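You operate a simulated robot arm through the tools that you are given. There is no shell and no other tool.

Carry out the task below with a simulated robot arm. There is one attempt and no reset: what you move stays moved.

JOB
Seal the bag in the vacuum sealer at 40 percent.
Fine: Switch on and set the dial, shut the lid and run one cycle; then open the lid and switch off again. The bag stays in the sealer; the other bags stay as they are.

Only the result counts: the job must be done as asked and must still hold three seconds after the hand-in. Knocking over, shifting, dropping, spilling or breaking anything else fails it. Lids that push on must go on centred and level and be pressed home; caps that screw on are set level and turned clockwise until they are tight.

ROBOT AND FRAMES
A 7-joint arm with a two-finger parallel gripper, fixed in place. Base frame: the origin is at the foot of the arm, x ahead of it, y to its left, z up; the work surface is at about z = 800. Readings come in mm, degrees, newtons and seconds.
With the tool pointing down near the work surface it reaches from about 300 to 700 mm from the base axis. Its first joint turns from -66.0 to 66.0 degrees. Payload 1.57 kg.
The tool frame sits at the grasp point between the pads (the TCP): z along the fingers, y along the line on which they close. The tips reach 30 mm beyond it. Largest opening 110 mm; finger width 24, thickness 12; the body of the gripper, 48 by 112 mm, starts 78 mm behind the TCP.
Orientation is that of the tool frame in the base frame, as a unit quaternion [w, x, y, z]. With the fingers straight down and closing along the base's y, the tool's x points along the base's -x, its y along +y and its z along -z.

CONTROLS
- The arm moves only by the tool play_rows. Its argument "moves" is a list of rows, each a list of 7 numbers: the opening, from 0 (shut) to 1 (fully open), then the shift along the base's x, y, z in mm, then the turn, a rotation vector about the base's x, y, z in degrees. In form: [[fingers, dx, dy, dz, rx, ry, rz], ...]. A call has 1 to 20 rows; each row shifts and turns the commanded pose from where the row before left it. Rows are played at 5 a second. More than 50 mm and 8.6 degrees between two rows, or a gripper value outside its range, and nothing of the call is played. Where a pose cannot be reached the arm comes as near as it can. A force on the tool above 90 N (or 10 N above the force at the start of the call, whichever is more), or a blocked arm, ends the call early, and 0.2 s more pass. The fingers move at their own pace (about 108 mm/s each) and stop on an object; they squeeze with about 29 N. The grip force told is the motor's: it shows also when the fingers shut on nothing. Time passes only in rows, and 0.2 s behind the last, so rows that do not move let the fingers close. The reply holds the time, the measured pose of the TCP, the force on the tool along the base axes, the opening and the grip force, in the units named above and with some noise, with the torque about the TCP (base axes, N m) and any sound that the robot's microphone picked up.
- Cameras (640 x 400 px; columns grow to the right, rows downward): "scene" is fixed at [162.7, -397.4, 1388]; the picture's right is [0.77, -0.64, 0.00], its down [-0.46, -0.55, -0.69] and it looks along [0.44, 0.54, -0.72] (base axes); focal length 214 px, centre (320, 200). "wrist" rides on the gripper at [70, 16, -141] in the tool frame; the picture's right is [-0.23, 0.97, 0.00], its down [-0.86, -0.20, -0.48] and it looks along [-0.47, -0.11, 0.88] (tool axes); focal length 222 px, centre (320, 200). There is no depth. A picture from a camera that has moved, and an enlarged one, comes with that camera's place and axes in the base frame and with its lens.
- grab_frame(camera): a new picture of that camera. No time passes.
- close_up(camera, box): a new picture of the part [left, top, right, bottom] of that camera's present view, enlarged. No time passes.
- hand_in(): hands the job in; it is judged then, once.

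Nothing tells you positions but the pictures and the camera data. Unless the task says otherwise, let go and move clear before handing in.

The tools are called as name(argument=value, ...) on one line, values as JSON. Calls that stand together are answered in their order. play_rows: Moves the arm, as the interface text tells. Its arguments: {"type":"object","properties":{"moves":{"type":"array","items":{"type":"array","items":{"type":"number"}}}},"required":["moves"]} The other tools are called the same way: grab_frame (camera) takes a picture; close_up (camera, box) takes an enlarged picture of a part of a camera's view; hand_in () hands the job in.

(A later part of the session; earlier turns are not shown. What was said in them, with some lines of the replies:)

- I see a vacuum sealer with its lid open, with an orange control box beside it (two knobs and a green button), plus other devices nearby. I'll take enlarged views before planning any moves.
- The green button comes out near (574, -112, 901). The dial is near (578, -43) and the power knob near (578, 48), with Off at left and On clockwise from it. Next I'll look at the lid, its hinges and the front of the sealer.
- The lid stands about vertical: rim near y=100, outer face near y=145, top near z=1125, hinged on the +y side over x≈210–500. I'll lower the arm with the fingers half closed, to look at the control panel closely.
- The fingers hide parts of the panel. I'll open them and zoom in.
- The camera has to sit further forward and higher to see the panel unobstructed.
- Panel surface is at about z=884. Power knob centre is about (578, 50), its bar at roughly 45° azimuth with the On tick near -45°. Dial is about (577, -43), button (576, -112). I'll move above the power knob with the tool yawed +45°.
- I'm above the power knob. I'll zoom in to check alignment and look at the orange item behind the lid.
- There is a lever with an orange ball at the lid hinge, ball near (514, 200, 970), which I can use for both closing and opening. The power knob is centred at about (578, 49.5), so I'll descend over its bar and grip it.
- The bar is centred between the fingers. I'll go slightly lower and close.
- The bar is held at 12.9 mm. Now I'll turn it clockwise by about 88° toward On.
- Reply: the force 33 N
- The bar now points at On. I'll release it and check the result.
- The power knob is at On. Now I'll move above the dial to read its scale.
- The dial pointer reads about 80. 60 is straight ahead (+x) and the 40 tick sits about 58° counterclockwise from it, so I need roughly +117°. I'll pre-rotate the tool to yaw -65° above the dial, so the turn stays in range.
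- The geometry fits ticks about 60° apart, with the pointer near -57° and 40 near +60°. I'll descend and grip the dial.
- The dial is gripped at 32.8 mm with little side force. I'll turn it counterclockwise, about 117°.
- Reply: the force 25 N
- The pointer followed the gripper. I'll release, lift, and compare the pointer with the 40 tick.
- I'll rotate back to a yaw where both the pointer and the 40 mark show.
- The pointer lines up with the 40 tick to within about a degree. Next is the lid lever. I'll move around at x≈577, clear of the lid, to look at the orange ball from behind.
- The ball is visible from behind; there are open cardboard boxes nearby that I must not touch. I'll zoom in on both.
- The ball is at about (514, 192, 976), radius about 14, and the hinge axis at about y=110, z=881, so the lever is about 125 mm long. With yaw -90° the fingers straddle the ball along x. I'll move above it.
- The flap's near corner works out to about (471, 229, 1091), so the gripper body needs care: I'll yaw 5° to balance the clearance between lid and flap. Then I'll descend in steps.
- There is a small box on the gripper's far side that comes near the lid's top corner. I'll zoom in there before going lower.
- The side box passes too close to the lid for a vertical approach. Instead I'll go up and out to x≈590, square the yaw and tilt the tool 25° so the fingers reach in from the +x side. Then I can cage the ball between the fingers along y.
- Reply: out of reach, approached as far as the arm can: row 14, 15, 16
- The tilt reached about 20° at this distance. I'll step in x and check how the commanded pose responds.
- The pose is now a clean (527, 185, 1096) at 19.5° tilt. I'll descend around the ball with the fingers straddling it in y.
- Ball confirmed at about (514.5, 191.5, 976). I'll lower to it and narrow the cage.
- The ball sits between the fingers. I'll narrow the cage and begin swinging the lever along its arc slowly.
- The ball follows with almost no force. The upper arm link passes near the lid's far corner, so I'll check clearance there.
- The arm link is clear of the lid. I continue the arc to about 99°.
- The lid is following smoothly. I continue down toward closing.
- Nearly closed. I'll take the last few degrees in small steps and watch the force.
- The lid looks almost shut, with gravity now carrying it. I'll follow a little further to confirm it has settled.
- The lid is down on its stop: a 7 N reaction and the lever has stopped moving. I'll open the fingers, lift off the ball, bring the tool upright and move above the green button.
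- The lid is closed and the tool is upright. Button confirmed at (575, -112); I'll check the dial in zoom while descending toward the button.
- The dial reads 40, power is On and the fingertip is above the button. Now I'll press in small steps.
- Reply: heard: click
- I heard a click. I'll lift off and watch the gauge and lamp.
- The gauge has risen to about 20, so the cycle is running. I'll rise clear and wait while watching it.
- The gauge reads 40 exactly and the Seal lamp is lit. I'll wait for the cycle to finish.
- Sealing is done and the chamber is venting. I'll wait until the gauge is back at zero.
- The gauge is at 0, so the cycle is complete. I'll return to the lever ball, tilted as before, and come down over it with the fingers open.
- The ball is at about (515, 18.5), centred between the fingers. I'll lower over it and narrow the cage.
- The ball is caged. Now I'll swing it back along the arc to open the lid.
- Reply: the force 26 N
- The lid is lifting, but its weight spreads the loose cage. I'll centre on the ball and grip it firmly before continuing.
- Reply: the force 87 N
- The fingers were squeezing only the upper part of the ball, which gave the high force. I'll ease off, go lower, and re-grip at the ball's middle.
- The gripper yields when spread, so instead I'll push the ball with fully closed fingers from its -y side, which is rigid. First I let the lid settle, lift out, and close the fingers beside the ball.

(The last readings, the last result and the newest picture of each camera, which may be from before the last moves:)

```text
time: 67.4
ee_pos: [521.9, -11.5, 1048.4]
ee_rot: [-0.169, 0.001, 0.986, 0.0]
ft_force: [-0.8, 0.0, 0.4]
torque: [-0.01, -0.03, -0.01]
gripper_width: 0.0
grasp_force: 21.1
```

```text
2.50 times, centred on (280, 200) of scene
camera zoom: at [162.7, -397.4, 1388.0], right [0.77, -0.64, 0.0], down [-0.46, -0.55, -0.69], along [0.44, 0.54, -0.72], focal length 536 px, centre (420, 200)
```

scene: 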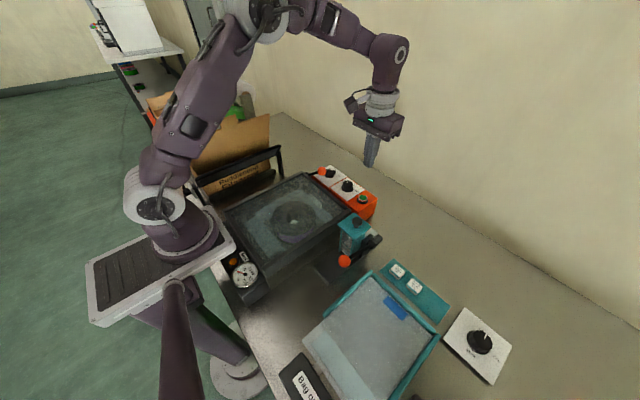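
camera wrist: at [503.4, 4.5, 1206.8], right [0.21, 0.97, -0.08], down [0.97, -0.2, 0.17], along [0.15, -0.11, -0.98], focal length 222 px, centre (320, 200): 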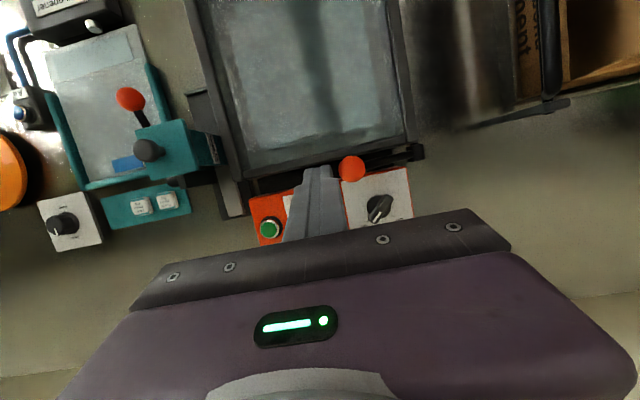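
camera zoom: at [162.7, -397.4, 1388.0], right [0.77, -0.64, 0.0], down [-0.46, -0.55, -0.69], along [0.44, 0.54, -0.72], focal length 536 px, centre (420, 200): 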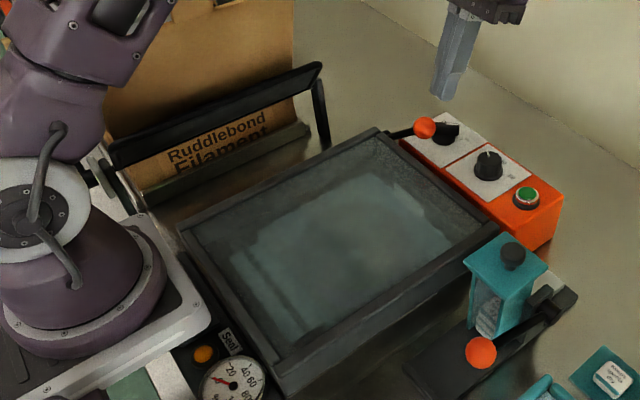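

The fingers are closed beside the ball. I'll go down next to it and then push along the arc.

play_rows(moves=[[0, 0, -3, -25, 0, 0, 0], [0, 0, 0, -25, 0, 0, 0], [0, 0, 0, -15, 0, 0, 0], [0, 0, 0, 0, 0, 0, 0]])

close_up(camera="wrist", box=[220, 100, 420, 225])

close_up(camera="scene", box=[290, 120, 370, 180])

```text
time: 68.4
ee_pos: [523.4, -15.7, 983.2]
ee_rot: [-0.169, 0.0, 0.986, 0.0]
ft_force: [0.4, -0.5, -0.6]
torque: [0.0, -0.02, -0.01]
gripper_width: 0.0
grasp_force: 22.1
```

```text
3.20 times, centred on (320, 162) of wrist
camera zoom: at [504.5, 1.8, 1141.3], right [0.21, 0.97, -0.08], down [0.97, -0.2, 0.17], along [0.15, -0.11, -0.98], focal length 711 px, centre (320, 320)
```

zoom: 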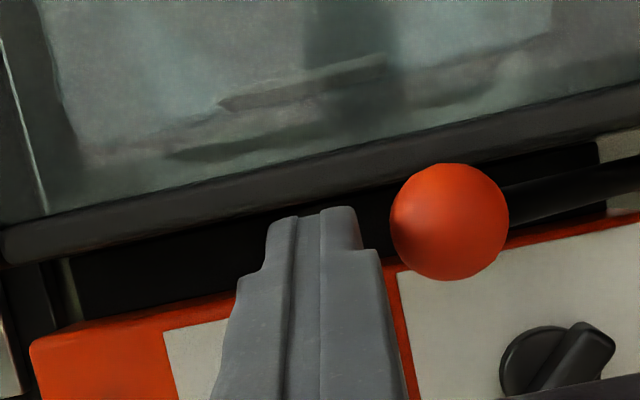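

```text
6.67 times, centred on (330, 150) of scene
camera zoom: at [162.7, -397.4, 1388.0], right [0.77, -0.64, 0.0], down [-0.46, -0.55, -0.69], along [0.44, 0.54, -0.72], focal length 1430 px, centre (253, 533)
```

zoom: 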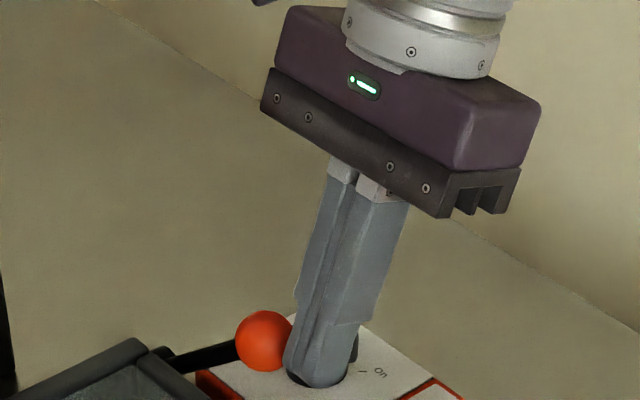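

The fingertips sit beside the ball with the right overlap. I'll push gently along the opening arc.

play_rows(moves=[[0, -4, 4, 0, 0, 0, 0], [0, 0, 4.6, 3.5, 0, 0, 0], [0, 0, 4.1, 3.7, 0, 0, 0], [0, 0, 4.1, 3.5, 0, 0, 0], [0, 0, 4.3, 3.3, 0, 0, 0], [0, 0, 4.5, 3.2, 0, 0, 0], [0, 0, 0, 0, 0, 0, 0]])

close_up(camera="wrist", box=[220, 100, 420, 225])

close_up(camera="scene", box=[280, 110, 360, 170])

```text
time: 70.0
ee_pos: [518.3, 8.7, 1002.6]
ee_rot: [-0.167, 0.0, 0.986, -0.003]
ft_force: [7.7, -29.1, 28.3]
torque: [-0.58, -0.09, 0.06]
gripper_width: 0.2
grasp_force: 21.6
```

```text
3.20 times, centred on (320, 162) of wrist
camera zoom: at [499.5, 24.7, 1161.1], right [0.21, 0.97, -0.08], down [0.97, -0.2, 0.17], along [0.15, -0.11, -0.98], focal length 711 px, centre (320, 320)
```

zoom: 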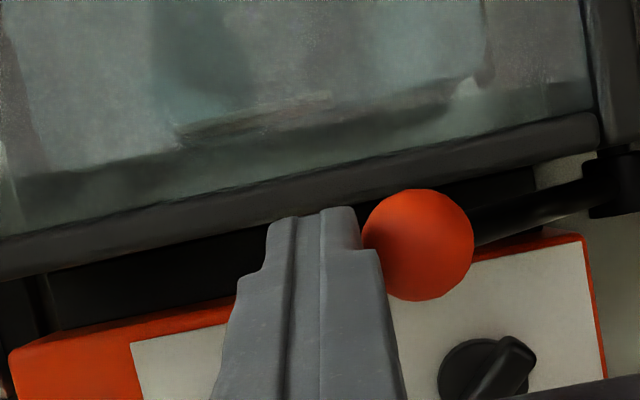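

```text
6.67 times, centred on (320, 140) of scene
camera zoom: at [162.5, -398.2, 1387.7], right [0.77, -0.64, 0.0], down [-0.46, -0.55, -0.7], along [0.44, 0.54, -0.72], focal length 1430 px, centre (320, 600)
```

zoom: 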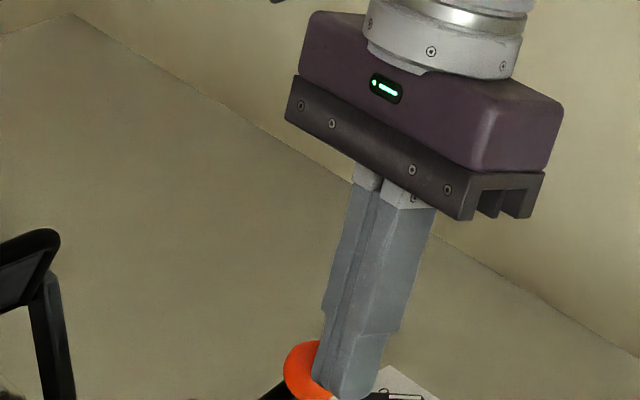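

The upward reaction shows my fingertip is riding on the ball's upper half, so the ball sits lower than I modelled. I'll back down the arc, settle the lid and restart about 9 mm lower with a corrected pivot at (114.6, 880).

play_rows(moves=[[0, 0, -4.5, -3.2, 0, 0, 0], [0, 0, -4.3, -3.3, 0, 0, 0], [0, 0, -4.1, -3.5, 0, 0, 0], [0, 0, -4.1, -3.7, 0, 0, 0], [0, 0, -4.6, -3.5, 0, 0, 0], [0, 0, -5, 0, 0, 0, 0], [0, 0, -2, -5, 0, 0, 0], [0, 0, 0, -5, 0, 0, 0], [0, 0, 0, 0, 0, 0, 0]])

close_up(camera="wrist", box=[220, 100, 420, 225])

close_up(camera="scene", box=[290, 130, 370, 190])

```text
time: 72.0
ee_pos: [517.9, -18.2, 973.9]
ee_rot: [-0.169, 0.0, 0.986, 0.0]
ft_force: [-0.2, -0.4, 0.3]
torque: [0.02, -0.03, 0.01]
gripper_width: 0.0
grasp_force: 21.4
```

```text
3.20 times, centred on (320, 162) of wrist
camera zoom: at [499.1, -1.7, 1132.5], right [0.21, 0.97, -0.08], down [0.97, -0.2, 0.17], along [0.15, -0.11, -0.98], focal length 711 px, centre (320, 320)
```

zoom: 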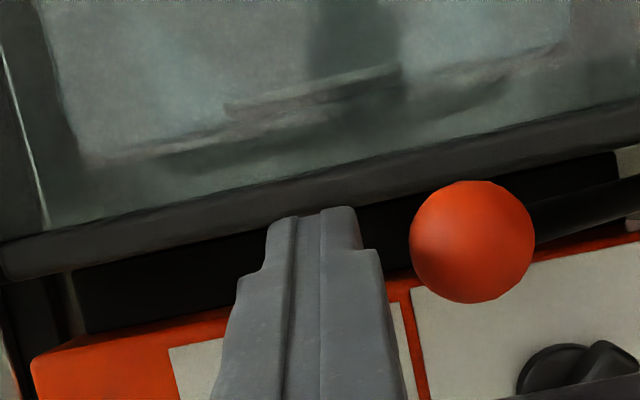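

```text
6.67 times, centred on (330, 160) of scene
camera zoom: at [162.7, -397.4, 1388.0], right [0.77, -0.64, 0.0], down [-0.46, -0.55, -0.69], along [0.44, 0.54, -0.72], focal length 1430 px, centre (253, 467)
```

zoom: 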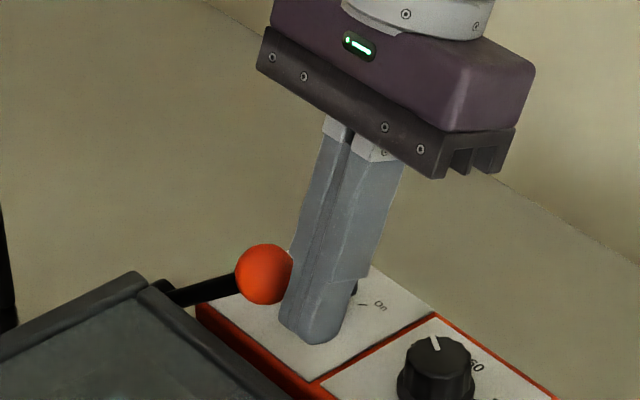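

The fingertips now reach clearly below the ball's centre. I'll push along the corrected arc.

play_rows(moves=[[0, 0, 8, 0, 0, 0, 0], [0, 0, 4.2, 3.5, 0, 0, 0], [0, 0, 4.4, 4.7, 0, 0, 0], [0, 0, 4.7, 4.4, 0, 0, 0], [0, 0, 4.9, 4.2, 0, 0, 0], [0, 0, 5.2, 3.9, 0, 0, 0], [0, 0, 0, 0, 0, 0, 0]])

close_up(camera="wrist", box=[220, 100, 420, 225])

close_up(camera="scene", box=[200, 110, 360, 230])

```text
time: 73.6
ee_pos: [517.5, 10.2, 994.8]
ee_rot: [-0.168, 0.001, 0.986, -0.003]
ft_force: [4.3, -30.9, 29.9]
torque: [-0.41, -0.03, 0.07]
gripper_width: 0.1
grasp_force: 21.2
```

```text
3.20 times, centred on (320, 162) of wrist
camera zoom: at [498.3, 26.7, 1153.4], right [0.21, 0.97, -0.08], down [0.97, -0.2, 0.17], along [0.15, -0.11, -0.98], focal length 711 px, centre (320, 320)
```

zoom: 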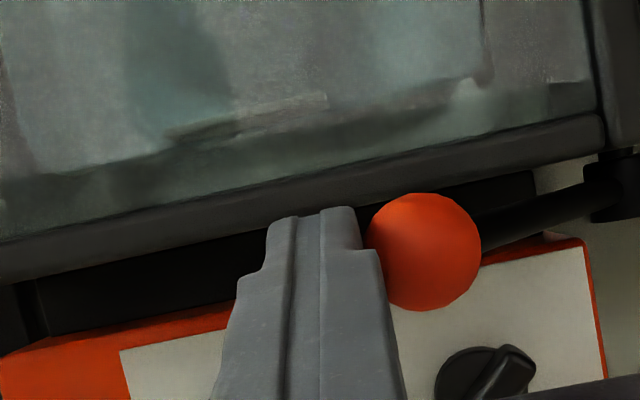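

```text
3.33 times, centred on (280, 170) of scene
camera zoom: at [162.4, -398.2, 1387.7], right [0.77, -0.64, 0.0], down [-0.46, -0.55, -0.7], along [0.44, 0.54, -0.72], focal length 715 px, centre (453, 300)
```

zoom: 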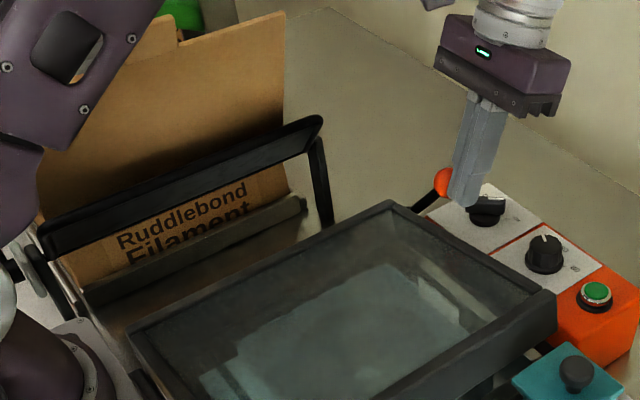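

The reaction is almost purely radial: the lid itself is light, but my path isn't rising steeply enough because the ball rolls against the finger. I'll raise z a few mm and recheck the force.

play_rows(moves=[[0, 0, 0, 3, 0, 0, 0], [0, 0, 0, 3, 0, 0, 0], [0, 0, 0, 0, 0, 0, 0]])

```text
time: 74.4
ee_pos: [516.1, 12.7, 1001.3]
ee_rot: [-0.169, -0.001, 0.986, 0.001]
ft_force: [0.3, -0.6, -0.3]
torque: [-0.03, 0.02, 0.0]
gripper_width: 0.1
grasp_force: 20.9
```

close_up(camera="wrist", box=[220, 100, 420, 225])

close_up(camera="scene", box=[200, 110, 360, 230])

```text
3.20 times, centred on (320, 162) of wrist
camera zoom: at [498.6, 29.7, 1158.8], right [0.21, 0.97, -0.07], down [0.97, -0.2, 0.16], along [0.15, -0.11, -0.98], focal length 711 px, centre (320, 320)
```

zoom: 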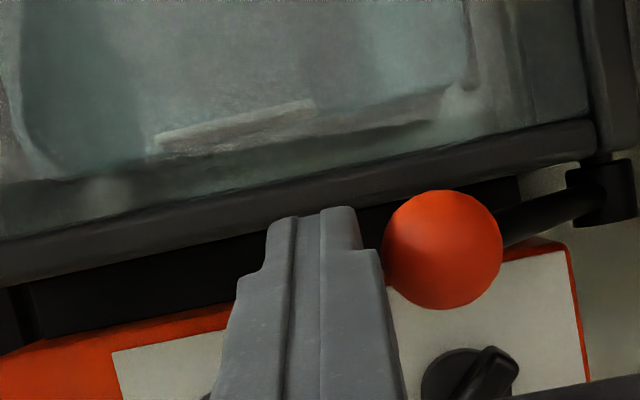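

```text
3.33 times, centred on (280, 170) of scene
camera zoom: at [162.8, -397.3, 1388.0], right [0.77, -0.64, 0.0], down [-0.46, -0.55, -0.69], along [0.44, 0.54, -0.72], focal length 715 px, centre (453, 300)
```

zoom: 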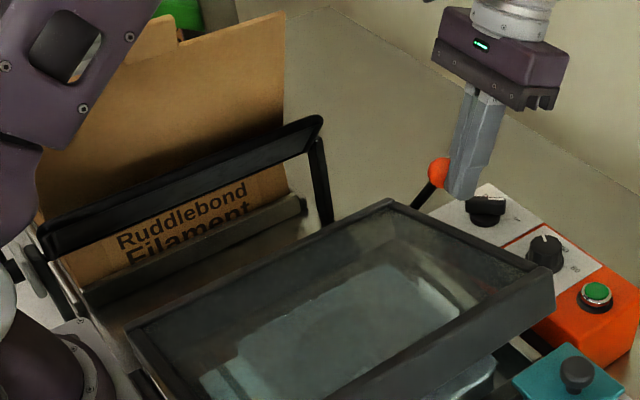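

The lid stays where it is left (friction hinge), with force now zero. That's convenient: I'll deepen slightly and push on with a steeper path that allows for rolling.

play_rows(moves=[[0, 0, -2, -6, 0, 0, 0], [0, 0, 5, 1, 0, 0, 0], [0, 0, 5, 5, 0, 0, 0], [0, 0, 5.2, 5, 0, 0, 0], [0, 0, 5.3, 4.6, 0, 0, 0], [0, 0, 5.5, 4.3, 0, 0, 0], [0, 0, 5.7, 4, 0, 0, 0]])

close_up(camera="wrist", box=[220, 100, 420, 225])

close_up(camera="scene", box=[200, 110, 360, 230])

```text
time: 76.0
ee_pos: [516.8, 43.1, 1019.6]
ee_rot: [-0.169, 0.0, 0.986, 0.0]
ft_force: [0.6, 0.1, 0.1]
torque: [-0.04, 0.02, -0.02]
gripper_width: 0.1
grasp_force: 20.7
```

```text
3.20 times, centred on (320, 162) of wrist
camera zoom: at [498.5, 59.8, 1177.6], right [0.21, 0.97, -0.07], down [0.97, -0.2, 0.17], along [0.15, -0.11, -0.98], focal length 711 px, centre (320, 320)
```

zoom: 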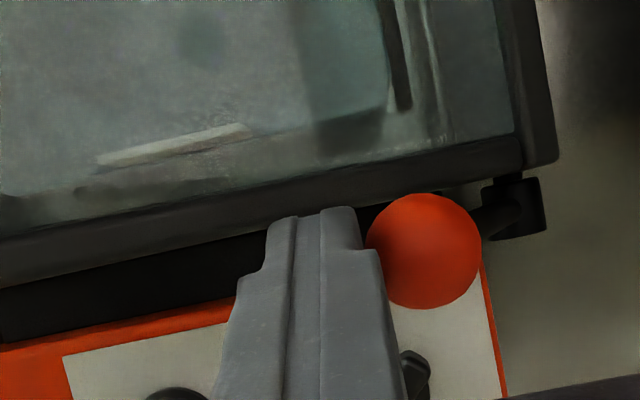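

```text
3.33 times, centred on (280, 170) of scene
camera zoom: at [162.7, -397.4, 1388.0], right [0.77, -0.64, 0.0], down [-0.46, -0.55, -0.69], along [0.44, 0.54, -0.72], focal length 715 px, centre (453, 300)
```

zoom: 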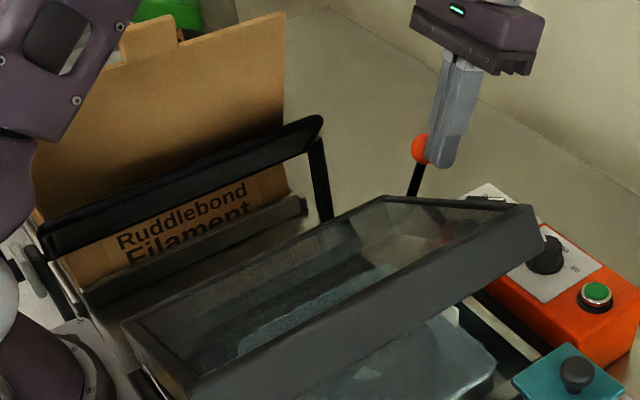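

Smooth, with the lid lifting at near zero force. I'll lower the tip slightly again relative to the ball and keep pushing over the top of the arc.

play_rows(moves=[[0, 0, -4, -5, 0, 0, 0], [0, 0, 0, -4, 0, 0, 0], [0, 0, 5, 0.5, 0, 0, 0], [0, 0, 6, 3, 0, 0, 0], [0, 0, 6.1, 2.9, 0, 0, 0], [0, 0, 6.2, 2.5, 0, 0, 0], [0, 0, 6.2, 2.2, 0, 0, 0], [0, 0, 6.4, 1.9, 0, 0, 0], [0, 0, 6.4, 1.5, 0, 0, 0], [0, 0, 6.4, 1.2, 0, 0, 0], [0, 0, 6.5, 0.6, 0, 0, 0], [0, 0, 0, 0, 0, 0, 0]])

close_up(camera="wrist", box=[220, 100, 420, 225])

close_up(camera="scene", box=[200, 90, 360, 210])

```text
time: 78.6
ee_pos: [517.3, 94.3, 1025.6]
ee_rot: [-0.17, 0.0, 0.985, 0.001]
ft_force: [0.2, -0.1, -0.2]
torque: [0.0, 0.01, -0.03]
gripper_width: 0.0
grasp_force: 21.0
```

```text
3.20 times, centred on (320, 162) of wrist
camera zoom: at [498.8, 110.8, 1184.4], right [0.21, 0.97, -0.08], down [0.97, -0.2, 0.17], along [0.15, -0.11, -0.98], focal length 711 px, centre (320, 320)
```

zoom: 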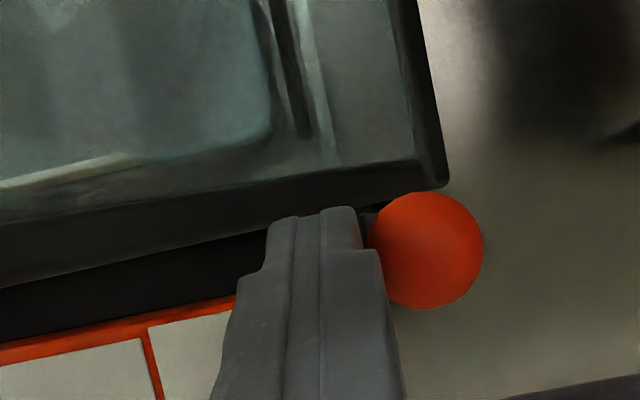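

```text
3.33 times, centred on (280, 150) of scene
camera zoom: at [162.7, -397.3, 1388.0], right [0.77, -0.64, 0.0], down [-0.46, -0.55, -0.69], along [0.44, 0.54, -0.72], focal length 715 px, centre (453, 367)
```

zoom: 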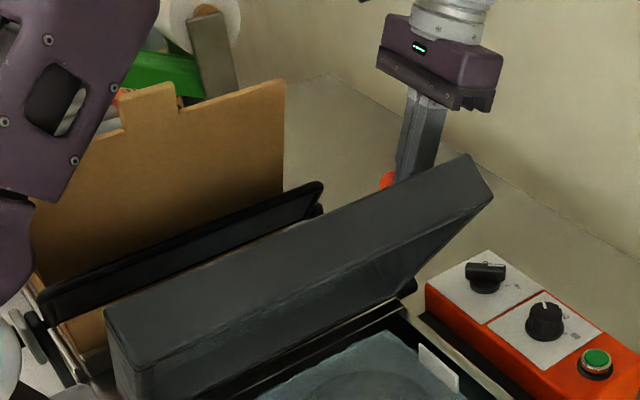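

The lid is well past half open. The fingertip is close to the lid's end face in x, so I'll shift +6 mm in x and continue over the rest of the arc.

play_rows(moves=[[0, 6, -3, -3, 0, 0, 0], [0, 0, 3, 0, 0, 0, 0], [0, 0, 6.5, 0.3, 0, 0, 0], [0, 0, 6.4, 0, 0, 0, 0], [0, 0, 6.4, -0.4, 0, 0, 0], [0, 0, 6.4, -0.8, 0, 0, 0], [0, 0, 6.2, -1.2, 0, 0, 0], [0, 0, 6.2, -1.5, 0, 0, 0], [0, 0, 0, 0, 0, 0, 0]])

close_up(camera="wrist", box=[220, 100, 420, 225])

close_up(camera="scene", box=[200, 80, 360, 200])

```text
time: 80.6
ee_pos: [521.5, 132.4, 1019.7]
ee_rot: [-0.169, -0.001, 0.986, 0.0]
ft_force: [-0.5, 0.0, 1.0]
torque: [0.01, 0.02, -0.01]
gripper_width: 0.1
grasp_force: 21.2
```

```text
3.20 times, centred on (320, 162) of wrist
camera zoom: at [503.9, 148.7, 1177.5], right [0.21, 0.97, -0.08], down [0.97, -0.2, 0.17], along [0.15, -0.11, -0.98], focal length 711 px, centre (320, 320)
```

zoom: 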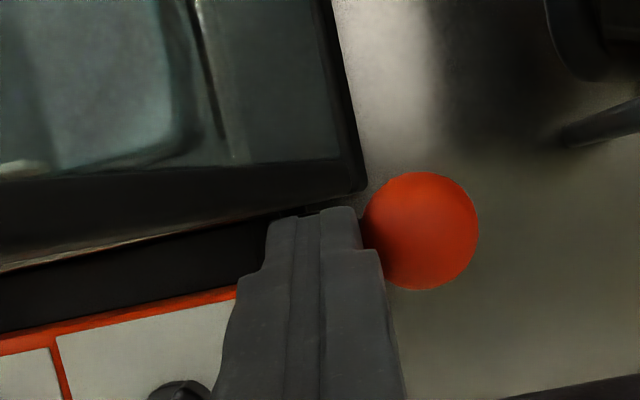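

```text
3.33 times, centred on (280, 140) of scene
camera zoom: at [162.7, -397.3, 1388.0], right [0.77, -0.64, 0.0], down [-0.46, -0.55, -0.69], along [0.44, 0.54, -0.72], focal length 715 px, centre (453, 400)
```

zoom: 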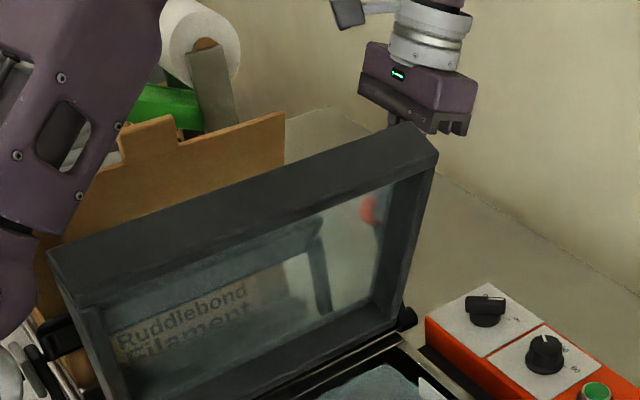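

Lid near vertical. I'll do the final part of the arc, ending at the original open position.

play_rows(moves=[[0, 0, 6.1, -1.8, 0, 0, 0], [0, 0, 6.0, -2.1, 0, 0, 0], [0, 0, 5.8, -2.3, 0, 0, 0], [0, 0, 5.7, -2.7, 0, 0, 0], [0, 0, 5.5, -3.0, 0, 0, 0], [0, 0, 3, -2, 0, 0, 0], [0, 0, 0, 0, 0, 0, 0]])

close_up(camera="wrist", box=[220, 100, 420, 225])

close_up(camera="scene", box=[200, 80, 360, 200])

```text
time: 82.2
ee_pos: [524.7, 164.2, 1005.7]
ee_rot: [-0.17, 0.0, 0.986, 0.0]
ft_force: [0.1, -0.8, -0.6]
torque: [-0.01, -0.02, 0.0]
gripper_width: 0.2
grasp_force: 21.4
```

```text
3.20 times, centred on (320, 162) of wrist
camera zoom: at [505.4, 181.1, 1163.7], right [0.21, 0.97, -0.08], down [0.97, -0.2, 0.17], along [0.15, -0.11, -0.98], focal length 711 px, centre (320, 320)
```

zoom: 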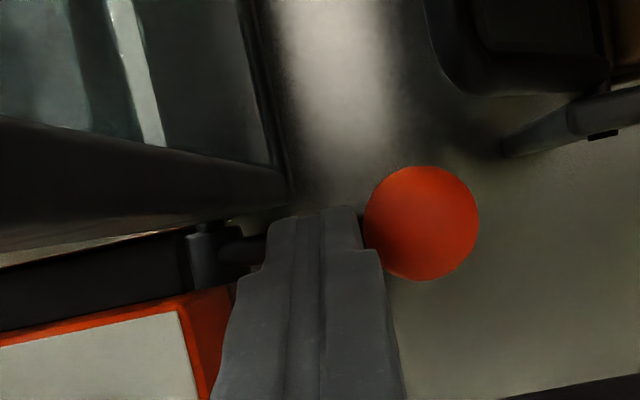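

```text
3.33 times, centred on (280, 140) of scene
camera zoom: at [162.7, -397.3, 1388.0], right [0.77, -0.64, 0.0], down [-0.46, -0.55, -0.69], along [0.44, 0.54, -0.72], focal length 715 px, centre (453, 400)
```

zoom: 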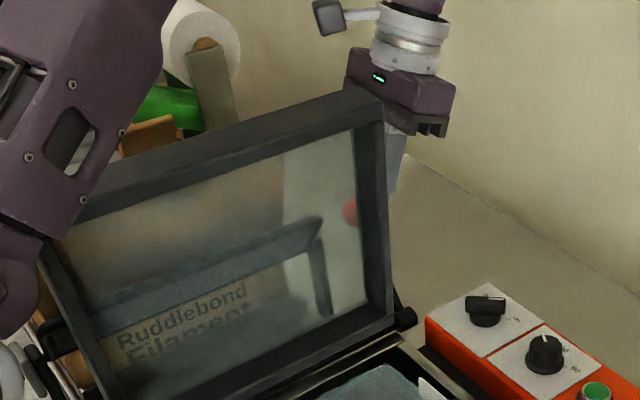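

The lid is back about where it began. I'll nudge 3 mm more to make sure it reaches its stop, without forcing.

play_rows(moves=[[0, 0, 2, -1.5, 0, 0, 0], [0, 0, 2, -1.5, 0, 0, 0], [0, 0, 0, 0, 0, 0, 0]])

close_up(camera="scene", box=[200, 80, 360, 200])

```text
time: 83.0
ee_pos: [524.0, 165.3, 1003.9]
ee_rot: [-0.168, 0.001, 0.986, -0.001]
ft_force: [-1.3, -17.9, 16.5]
torque: [-0.36, 0.2, 0.2]
gripper_width: 0.0
grasp_force: 21.0
```

```text
3.33 times, centred on (280, 140) of scene
camera zoom: at [162.4, -397.9, 1387.8], right [0.77, -0.64, 0.0], down [-0.46, -0.55, -0.7], along [0.44, 0.54, -0.72], focal length 715 px, centre (453, 400)
```

zoom: 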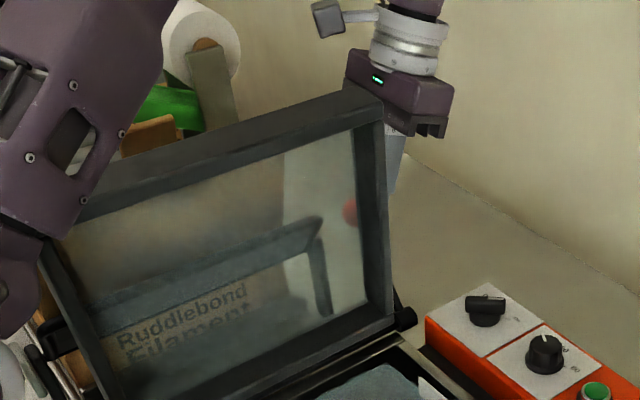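

The lid is against its open stop (18 N when nudged). I'll back off, rise, straighten the tool and go to the power knob with yaw -45°.

play_rows(moves=[[0, 0, -5, 2, 0, 0, 0], [0, 0, -3, 15, 0, 0, 0], [0, 0, 0, 25, 0, 0, 0], [0, 0, 0, 25, 0, 0, 0], [0, 0, 0, 15, 0, 0, 0], [0, 10, 0, 0, 0, -6.5, 0], [0, 20, 0, 0, 0, -6.5, 0], [0, 24, 0, 0, 0, -6.5, 0], [0.2, 0, -18, 0, 0, 0, -7.5], [0.4, 0, -18, 0, 0, 0, -7.5], [0.5, 0, -18, 0, 0, 0, -7.5], [0.5, 0, -18, 0, 0, 0, -7.5], [0.5, 0, -18, 0, 0, 0, -7.5], [0.5, 0, -18, 0, 0, 0, -7.5], [0.5, 0, 0, -25, 0, 0, 0], [0.5, 0, 0, -25, 0, 0, 0], [0.5, 0, 0, -25, 0, 0, 0], [0.5, 0, 0, 0, 0, 0, 0]])

close_up(camera="wrist", box=[220, 70, 420, 195])

grab_frame(camera="scene")

```text
time: 86.8
ee_pos: [577.3, 52.4, 1012.6]
ee_rot: [0.0, 0.382, 0.924, 0.0]
ft_force: [-0.4, 0.1, -0.7]
torque: [0.01, 0.01, -0.01]
gripper_width: 55.1
grasp_force: 0.0
```

```text
3.20 times, centred on (320, 132) of wrist
camera zoom: at [539.3, 113.5, 1154.3], right [0.85, 0.53, 0.0], down [0.46, -0.75, 0.48], along [0.25, -0.41, -0.88], focal length 711 px, centre (320, 416)
```

zoom: 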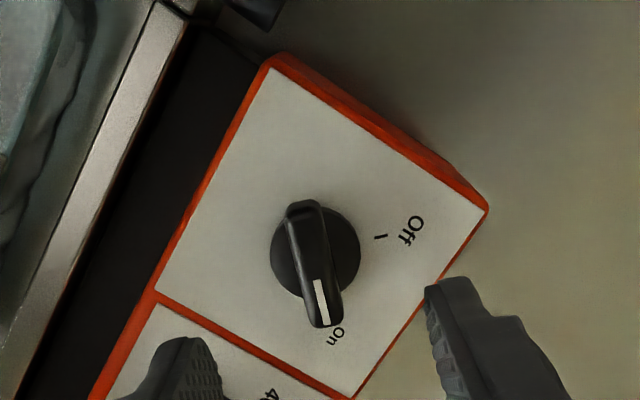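

```text
taken
```

scene: 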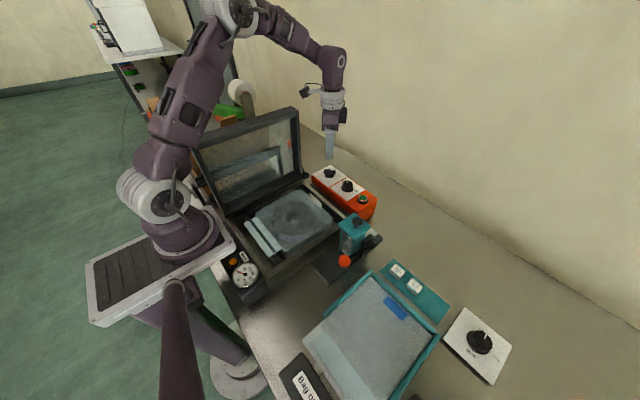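

The lid is open and the bag is visibly shrunk down and sealed. I'll now align over the power knob, descend and grip the bar.

play_rows(moves=[[0.5, -1, -3.5, -20, 0, 0, 0], [0.5, 0, 0, -25, 0, 0, 0], [0.5, 0, 0, -20, 0, 0, 0], [0.5, 0, 0, -13, 0, 0, 0], [0.5, 0, 0, -9, 0, 0, 0], [0.0, 0, 0, 0, 0, 0, 0], [0.0, 0, 0, 0, 0, 0, 0], [0.0, 0, 0, 0, 0, 0, 0]])

close_up(camera="wrist", box=[220, 90, 420, 215])

```text
time: 88.6
ee_pos: [577.2, 49.3, 924.9]
ee_rot: [0.0, 0.383, 0.924, 0.001]
ft_force: [-6.1, -5.3, 3.2]
torque: [-0.23, 0.03, 0.05]
gripper_width: 33.3
grasp_force: 41.1
```

```text
3.20 times, centred on (320, 152) of wrist
camera zoom: at [539.4, 110.3, 1066.4], right [0.85, 0.53, 0.0], down [0.46, -0.75, 0.48], along [0.25, -0.41, -0.88], focal length 711 px, centre (320, 352)
```

zoom: 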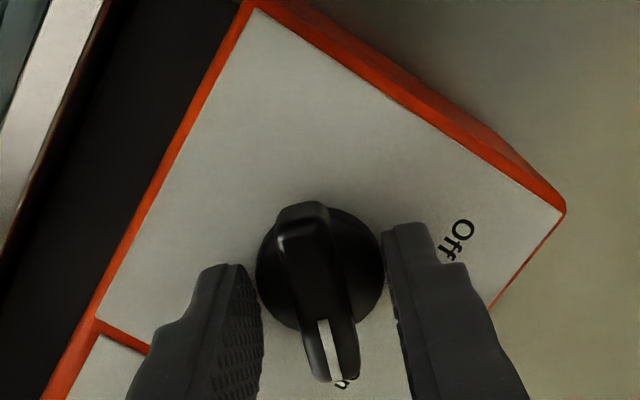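

The fingers closed on the round base (33 mm) rather than the bar, so I'm a few mm too low. I'll open, rise 5 mm and grip again.

play_rows(moves=[[0.5, 0, 0, 0, 0, 0, 0], [0.5, 0, 0, 0, 0, 0, 0], [0.5, -0.5, -0.5, 5, 0, 0, 0], [0.0, 0, 0, 0, 0, 0, 0], [0.0, 0, 0, 0, 0, 0, 0], [0.0, 0, 0, 0, 0, 0, 0], [0.0, 0, 0, 0, 0, 0, 0]])

close_up(camera="wrist", box=[220, 90, 420, 215])

```text
time: 90.2
ee_pos: [576.8, 50.1, 928.4]
ee_rot: [0.001, 0.383, 0.924, -0.001]
ft_force: [0.1, 0.2, -2.3]
torque: [-0.06, -0.08, 0.01]
gripper_width: 12.8
grasp_force: 30.0
```

```text
3.20 times, centred on (320, 152) of wrist
camera zoom: at [538.9, 110.5, 1071.0], right [0.85, 0.53, 0.0], down [0.46, -0.75, 0.48], along [0.25, -0.41, -0.88], focal length 711 px, centre (320, 352)
```

zoom: 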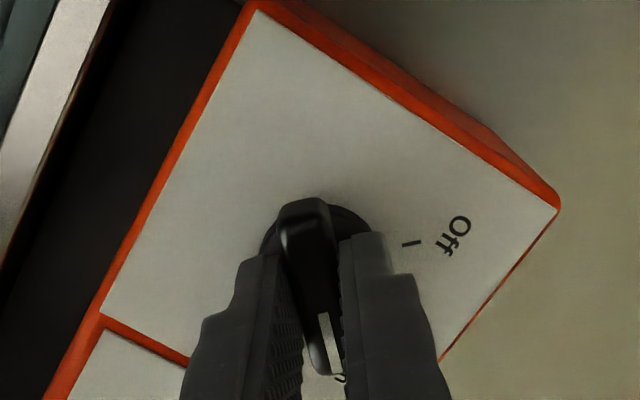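

The bar is gripped at 12.8 mm with hardly any side load. I'll turn it counterclockwise 90° to Off.

play_rows(moves=[[0, 0, 0, 0, 0, 0, 8.2], [0, 0, 0, 0, 0, 0, 8.2], [0, 0, 0, 0, 0, 0, 8.2], [0, 0, 0, 0, 0, 0, 8.2], [0, 0, 0, 0, 0, 0, 8.2], [0, 0, 0, 0, 0, 0, 8.2], [0, 0, 0, 0, 0, 0, 8.2], [0, 0, 0, 0, 0, 0, 8.2], [0, 0, 0, 0, 0, 0, 8.2], [0, 0, 0, 0, 0, 0, 8.2], [0, 0, 0, 0, 0, 0, 8.2], [0, 0, 0, 0, 0, 0, 0]])

close_up(camera="wrist", box=[220, 90, 420, 215])

```text
time: 91.0
ee_pos: [584.2, 45.1, 929.3]
ee_rot: [0.008, 0.206, 0.978, 0.002]
ft_force: [58.8, 6.4, -13.5]
torque: [-1.24, 12.16, -4.37]
gripper_width: 12.7
grasp_force: 29.8
stopped in row 4: the force on the tool passed its limit at 112 N (the readings are from after the stop); the commanded pose is now the measured one
```

```text
3.20 times, centred on (320, 152) of wrist
camera zoom: at [524.9, 89.1, 1070.8], right [0.6, 0.8, 0.01], down [0.69, -0.53, 0.49], along [0.4, -0.29, -0.87], focal length 711 px, centre (320, 352)
```

zoom: 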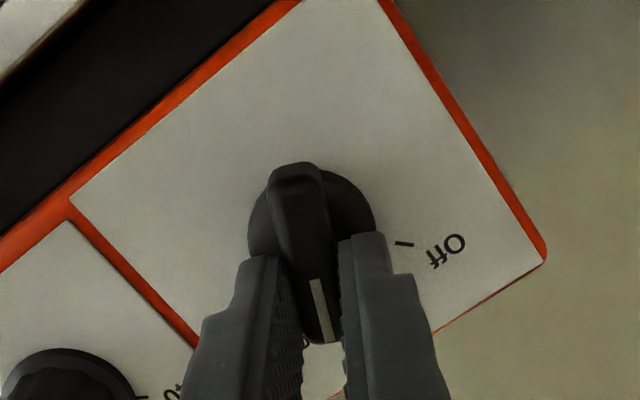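

The turn stopped on a contact about 200 mm above the TCP; the wrist camera probably touched the lid's upper end. I'll reverse slightly to unload, release and inspect.

play_rows(moves=[[0, -3, 2, 0, 0, 0, -7], [0, 0, 0, 0, 0, 0, 0]])

grab_frame(camera="scene")

close_up(camera="scene", box=[260, 70, 360, 150])

```text
time: 91.6
ee_pos: [580.9, 47.4, 930.8]
ee_rot: [0.01, 0.26, 0.966, 0.0]
ft_force: [23.6, -9.1, -2.9]
torque: [-0.6, -0.49, -0.05]
gripper_width: 12.9
grasp_force: 30.0
```

```text
taken
```

scene: 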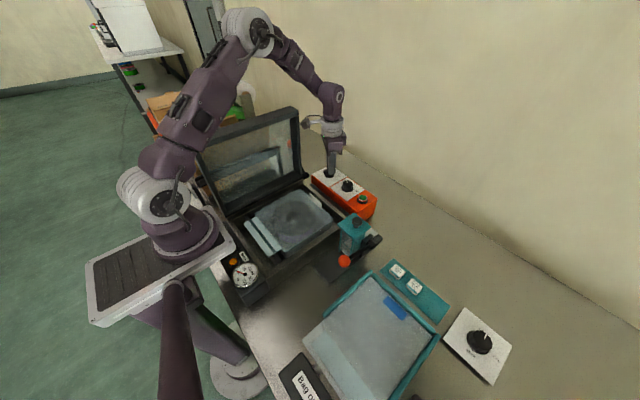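

```text
5.00 times, centred on (310, 110) of scene
camera zoom: at [163.4, -397.6, 1387.8], right [0.77, -0.64, 0.0], down [-0.46, -0.55, -0.69], along [0.44, 0.54, -0.72], focal length 1072 px, centre (370, 650)
```

zoom: 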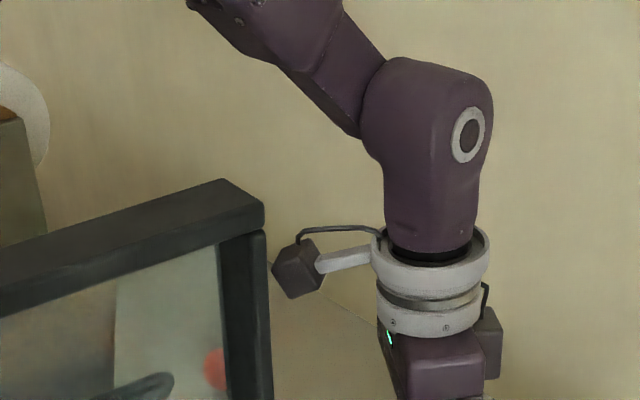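

Contact is relieved, and the lid and sealer look unmoved. The wrist camera clears the lid only marginally, so I'll release, lean the tool 8° away from the lid (in the bar's plane), and regrip.

play_rows(moves=[[0.4, 0, 0, 0, 0, 0, 0], [0.45, 0, 0, 0, 0, 0, 0], [0.45, 0, 0, 20, 0, 0, 0], [0.45, 0, 0, 20, 0, 0, 0], [0.45, 0, 0, 0, 0, 0, 0]])

close_up(camera="wrist", box=[220, 70, 420, 195])

close_up(camera="scene", box=[280, 100, 380, 200])

```text
time: 92.8
ee_pos: [578.3, 49.2, 971.0]
ee_rot: [0.008, 0.26, 0.965, 0.001]
ft_force: [5.5, 0.2, -4.2]
torque: [-0.19, 0.6, -0.33]
gripper_width: 49.4
grasp_force: 0.1
```

```text
3.20 times, centred on (320, 132) of wrist
camera zoom: at [524.2, 98.9, 1113.6], right [0.69, 0.73, 0.01], down [0.63, -0.6, 0.49], along [0.36, -0.33, -0.87], focal length 711 px, centre (320, 416)
```

zoom: 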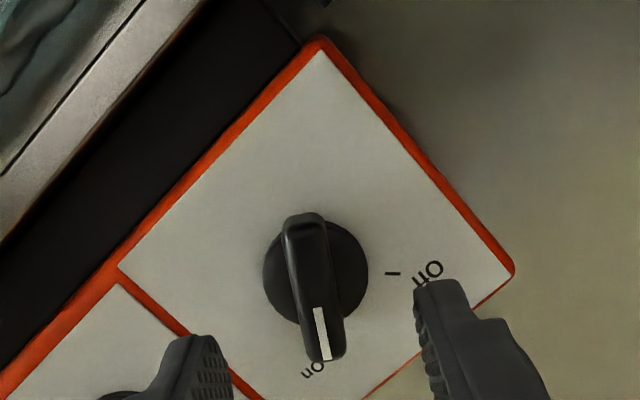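

```text
4.00 times, centred on (330, 150) of scene
camera zoom: at [163.0, -397.3, 1387.9], right [0.77, -0.64, 0.0], down [-0.46, -0.55, -0.69], along [0.44, 0.54, -0.72], focal length 858 px, centre (280, 400)
```

zoom: 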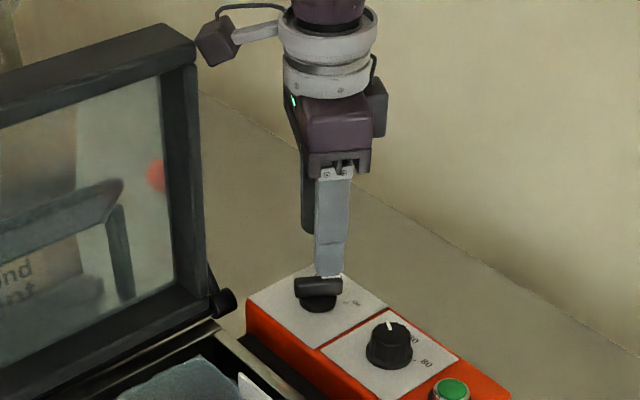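

A light contact remains, so I'll move away in +x first and then lean the tool 10°.

play_rows(moves=[[0.45, 8, -4, 0, 0, 0, 0], [0.45, 0, 0, 0, 2.5, 4.3, 0], [0.45, 0, 0, 0, 2.5, 4.3, 0], [0.45, 0, 0, 0, 0, 0, 0]])

close_up(camera="wrist", box=[220, 70, 420, 195])

close_up(camera="scene", box=[280, 100, 380, 200])

```text
time: 93.8
ee_pos: [586.9, 44.3, 971.1]
ee_rot: [-0.077, 0.259, 0.962, 0.023]
ft_force: [-0.6, -0.6, 0.0]
torque: [-0.04, -0.01, -0.01]
gripper_width: 49.6
grasp_force: 0.1
```

```text
3.20 times, centred on (320, 132) of wrist
camera zoom: at [554.6, 81.2, 1123.2], right [0.68, 0.73, -0.03], down [0.69, -0.64, 0.33], along [0.22, -0.25, -0.94], focal length 711 px, centre (320, 416)
```

zoom: 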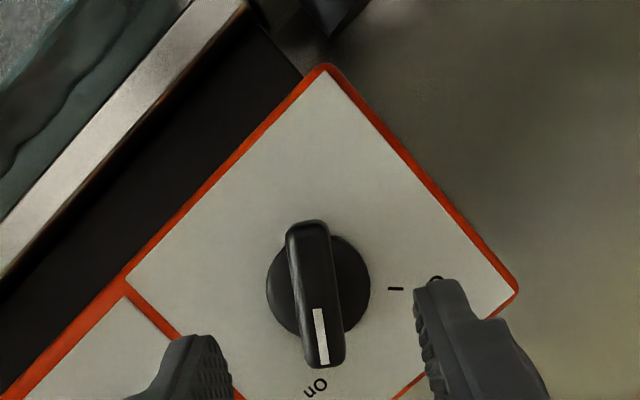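

```text
4.00 times, centred on (330, 150) of scene
camera zoom: at [162.7, -397.4, 1388.0], right [0.77, -0.64, 0.0], down [-0.46, -0.55, -0.69], along [0.44, 0.54, -0.72], focal length 858 px, centre (280, 400)
```

zoom: 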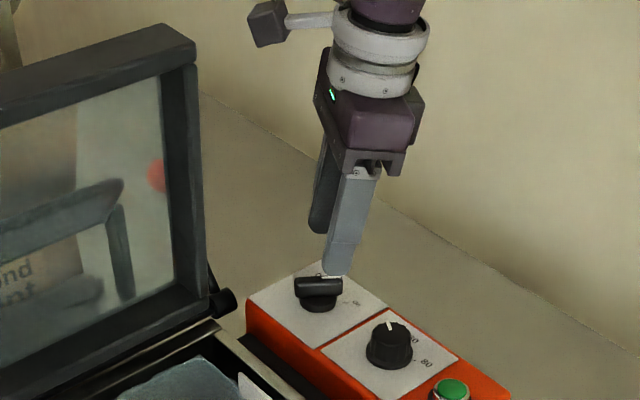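

Plenty of clearance now, and zero force. I'll descend and grip the bar again with the leaned tool.

play_rows(moves=[[0.45, -7, 2.8, -10, 0, 0, 0], [0.45, 0, 0, -15, 0, 0, 0], [0.45, 0, 0, -12, 0, 0, 0], [0.45, 0, 0, -4.5, 0, 0, 0], [0.0, 0, 0, 0, 0, 0, 0], [0.0, 0, 0, 0, 0, 0, 0], [0.0, 0, 0, 0, 0, 0, 0]])

close_up(camera="wrist", box=[220, 90, 420, 215])

close_up(camera="scene", box=[280, 100, 380, 200])

```text
time: 95.4
ee_pos: [579.4, 48.0, 926.8]
ee_rot: [-0.076, 0.26, 0.962, 0.024]
ft_force: [0.9, 0.4, -3.4]
torque: [-0.53, -0.31, -0.02]
gripper_width: 12.8
grasp_force: 29.8
```

```text
3.20 times, centred on (320, 152) of wrist
camera zoom: at [547.3, 84.7, 1080.1], right [0.68, 0.73, -0.03], down [0.69, -0.64, 0.34], along [0.22, -0.25, -0.94], focal length 711 px, centre (320, 352)
```

zoom: 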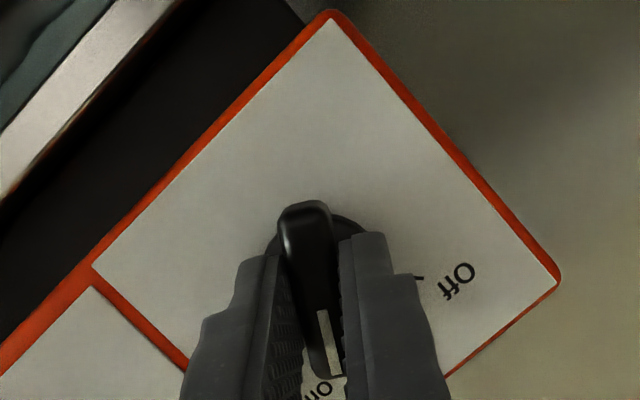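

```text
4.00 times, centred on (330, 150) of scene
camera zoom: at [162.8, -397.3, 1388.0], right [0.77, -0.64, 0.0], down [-0.46, -0.55, -0.69], along [0.44, 0.54, -0.72], focal length 858 px, centre (280, 400)
```

zoom: 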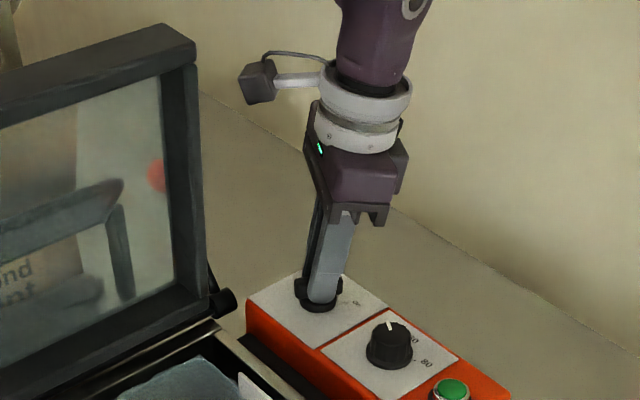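

The bar is held at 12.8 mm and the camera is well clear. I'll turn counterclockwise about 76° to Off.

play_rows(moves=[[0, 0.24, 0.48, 0, 0, 0, 7.6], [0, 0.17, 0.5, 0, 0, 0, 7.6], [0, 0.1, 0.52, 0, 0, 0, 7.6], [0, 0.03, 0.53, 0, 0, 0, 7.6], [0, -0.04, 0.53, 0, 0, 0, 7.6], [0, -0.11, 0.52, 0, 0, 0, 7.6], [0, -0.17, 0.5, 0, 0, 0, 7.6], [0, -0.24, 0.47, 0, 0, 0, 7.6], [0, -0.31, 0.43, 0, 0, 0, 7.6], [0, -0.35, 0.4, 0, 0, 0, 7.6], [0, 0, 0, 0, 0, 0, 0]])

close_up(camera="wrist", box=[220, 90, 420, 215])

close_up(camera="scene", box=[280, 100, 380, 200])

```text
time: 97.8
ee_pos: [579.5, 50.5, 926.2]
ee_rot: [-0.074, -0.388, 0.918, -0.029]
ft_force: [-5.9, -8.8, -22.3]
torque: [-0.32, -0.22, -0.58]
gripper_width: 13.0
grasp_force: 29.7
```

```text
3.20 times, centred on (320, 152) of wrist
camera zoom: at [535.9, 29.4, 1080.6], right [-0.54, 0.84, -0.03], down [0.79, 0.52, 0.33], along [0.3, 0.16, -0.94], focal length 711 px, centre (320, 352)
```

zoom: 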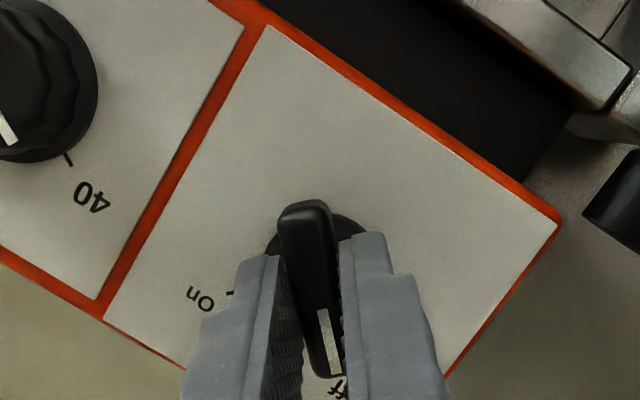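

```text
4.00 times, centred on (330, 150) of scene
camera zoom: at [163.0, -397.5, 1387.9], right [0.77, -0.64, 0.0], down [-0.46, -0.55, -0.69], along [0.44, 0.54, -0.72], focal length 858 px, centre (280, 400)
```

zoom: 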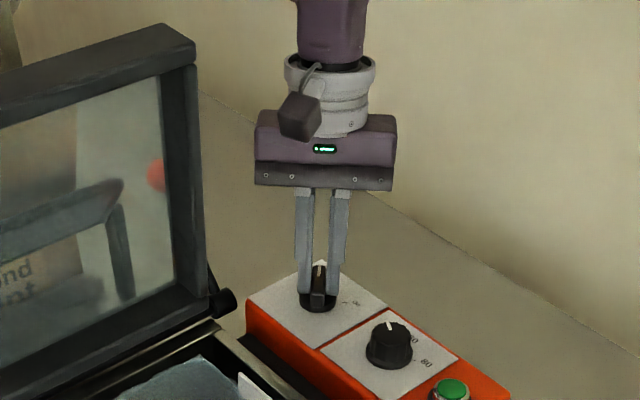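

The bar now points at Off, with a small resisting torque from the end stop. I'll release, lift and check.

play_rows(moves=[[0.4, 0, 0, 0, 0, 0, 0], [0.4, 0, 0, 0, 0, 0, 0], [0.4, 2, 2, 20, 0, 0, 0], [0.4, 2, 2, 25, 0, 0, 0], [0.4, 0, 0, 25, 0, 0, 0], [0.4, 0, 0, 0, 0, 0, 0]])

close_up(camera="wrist", box=[220, 70, 420, 195])

grab_frame(camera="scene")

```text
time: 99.2
ee_pos: [585.1, 55.5, 998.2]
ee_rot: [-0.074, -0.387, 0.919, -0.029]
ft_force: [0.5, 0.5, -0.4]
torque: [0.01, 0.0, -0.01]
gripper_width: 43.8
grasp_force: 0.1
```

```text
3.20 times, centred on (320, 132) of wrist
camera zoom: at [540.0, 33.2, 1151.4], right [-0.54, 0.84, -0.03], down [0.79, 0.52, 0.34], along [0.3, 0.16, -0.94], focal length 711 px, centre (320, 416)
```

zoom: 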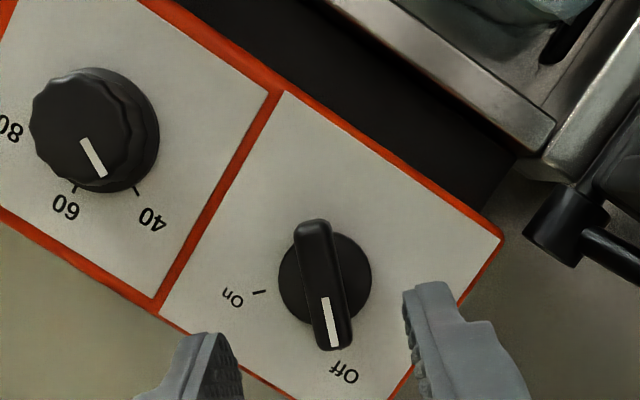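

```text
taken
```

scene: 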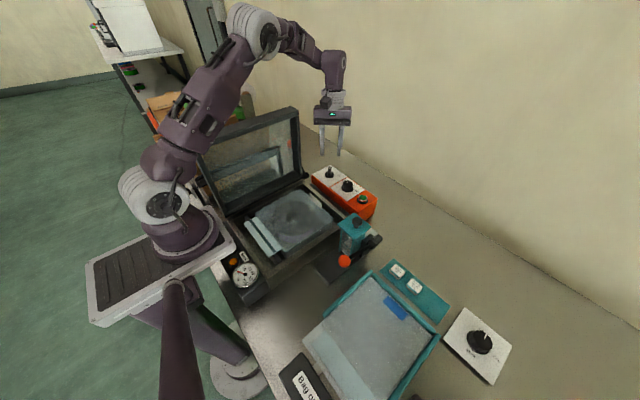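

Power is Off, the dial is still at 40, the lid is open and the bag is sealed. I'll straighten up and move clear, then do a last check.

play_rows(moves=[[0.4, 0, 0, 30, 0, 0, 0], [0.4, 0, 0, 30, 0, 0, 0], [0.4, 0, 0, 30, 0, 0, 0], [0.4, 0, -20, 30, 3, -3, 0], [0.4, 0, -20, 30, 3.5, -3.5, 0], [0.4, 0, -20, 20, 0, 0, -7.5], [0.4, -20, -10, 20, 0, 0, -7.5], [0.4, -20, 0, 20, 0, 0, -7.5], [0.4, -20, 0, 0, 0, 0, -7.5], [0.4, -20, 0, 0, 0, 0, -7.5], [0.4, -20, 0, 0, 0, 0, -7.5], [0.4, 0, 0, 0, 0, 0, 0]])

grab_frame(camera="wrist")

close_up(camera="scene", box=[180, 90, 400, 310])

close_up(camera="scene", box=[220, 220, 540, 400])

```text
time: 101.8
ee_pos: [479.8, -15.7, 1208.4]
ee_rot: [0.001, -0.006, 1.0, 0.002]
ft_force: [-0.3, 0.5, 0.1]
torque: [-0.02, 0.01, -0.04]
gripper_width: 44.1
grasp_force: 0.1
```

```text
taken
camera wrist: at [410.1, -0.1, 1351.8], right [0.22, 0.98, 0.0], down [0.86, -0.19, 0.48], along [0.47, -0.1, -0.88], focal length 222 px, centre (320, 200)
```

wrist: 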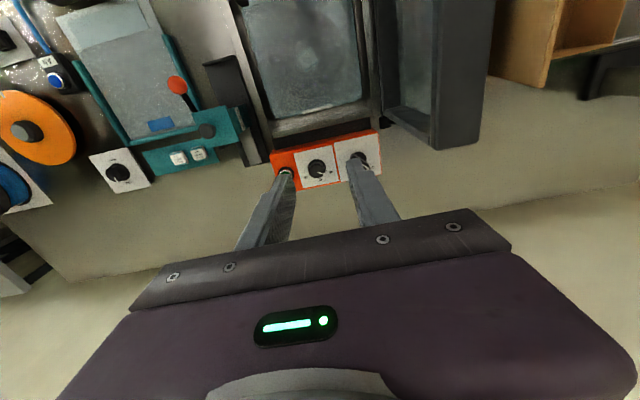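

```text
1.82 times, centred on (290, 200) of scene
camera zoom: at [162.7, -397.4, 1388.0], right [0.77, -0.64, 0.0], down [-0.46, -0.55, -0.69], along [0.44, 0.54, -0.72], focal length 390 px, centre (374, 200)
```

zoom: 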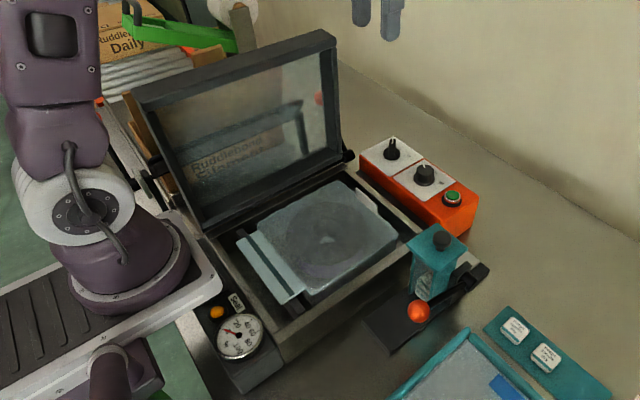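

```text
2.00 times, centred on (380, 310) of scene
camera zoom: at [162.7, -397.4, 1388.0], right [0.77, -0.64, 0.0], down [-0.46, -0.55, -0.69], along [0.44, 0.54, -0.72], focal length 429 px, centre (200, -20)
```

zoom: 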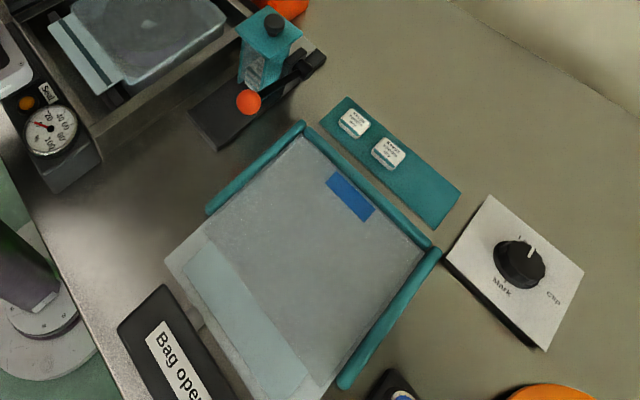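

The bag is sealed with a visible seal line and lies in the open sealer. The gauge is at 0, power is Off, the dial is at 40 and the other things are untouched. I'm handing in.

hand_in()

```text
The job is handed in.
```

The bag was sealed at 40 percent in one cycle. I've handed the job in, and no verdict came back.

- **Cycle:** I switched on and set the dial to the 40 tick. With the lid shut I ran one cycle. The gauge reached 40, the Seal lamp lit, and the gauge went back to 0.
- **Afterwards:** I opened the lid to its stop and switched off again. The sealed bag is still in the sealer, and the other bags look unmoved.
- **Contact with the lid:** While switching off, the wrist camera touched the top of the open lid, and that move stopped at 112 N. I backed off, leaned the tool away and finished the turn. The lid and sealer look unmoved in the pictures, but I can't rule out a very small shift.
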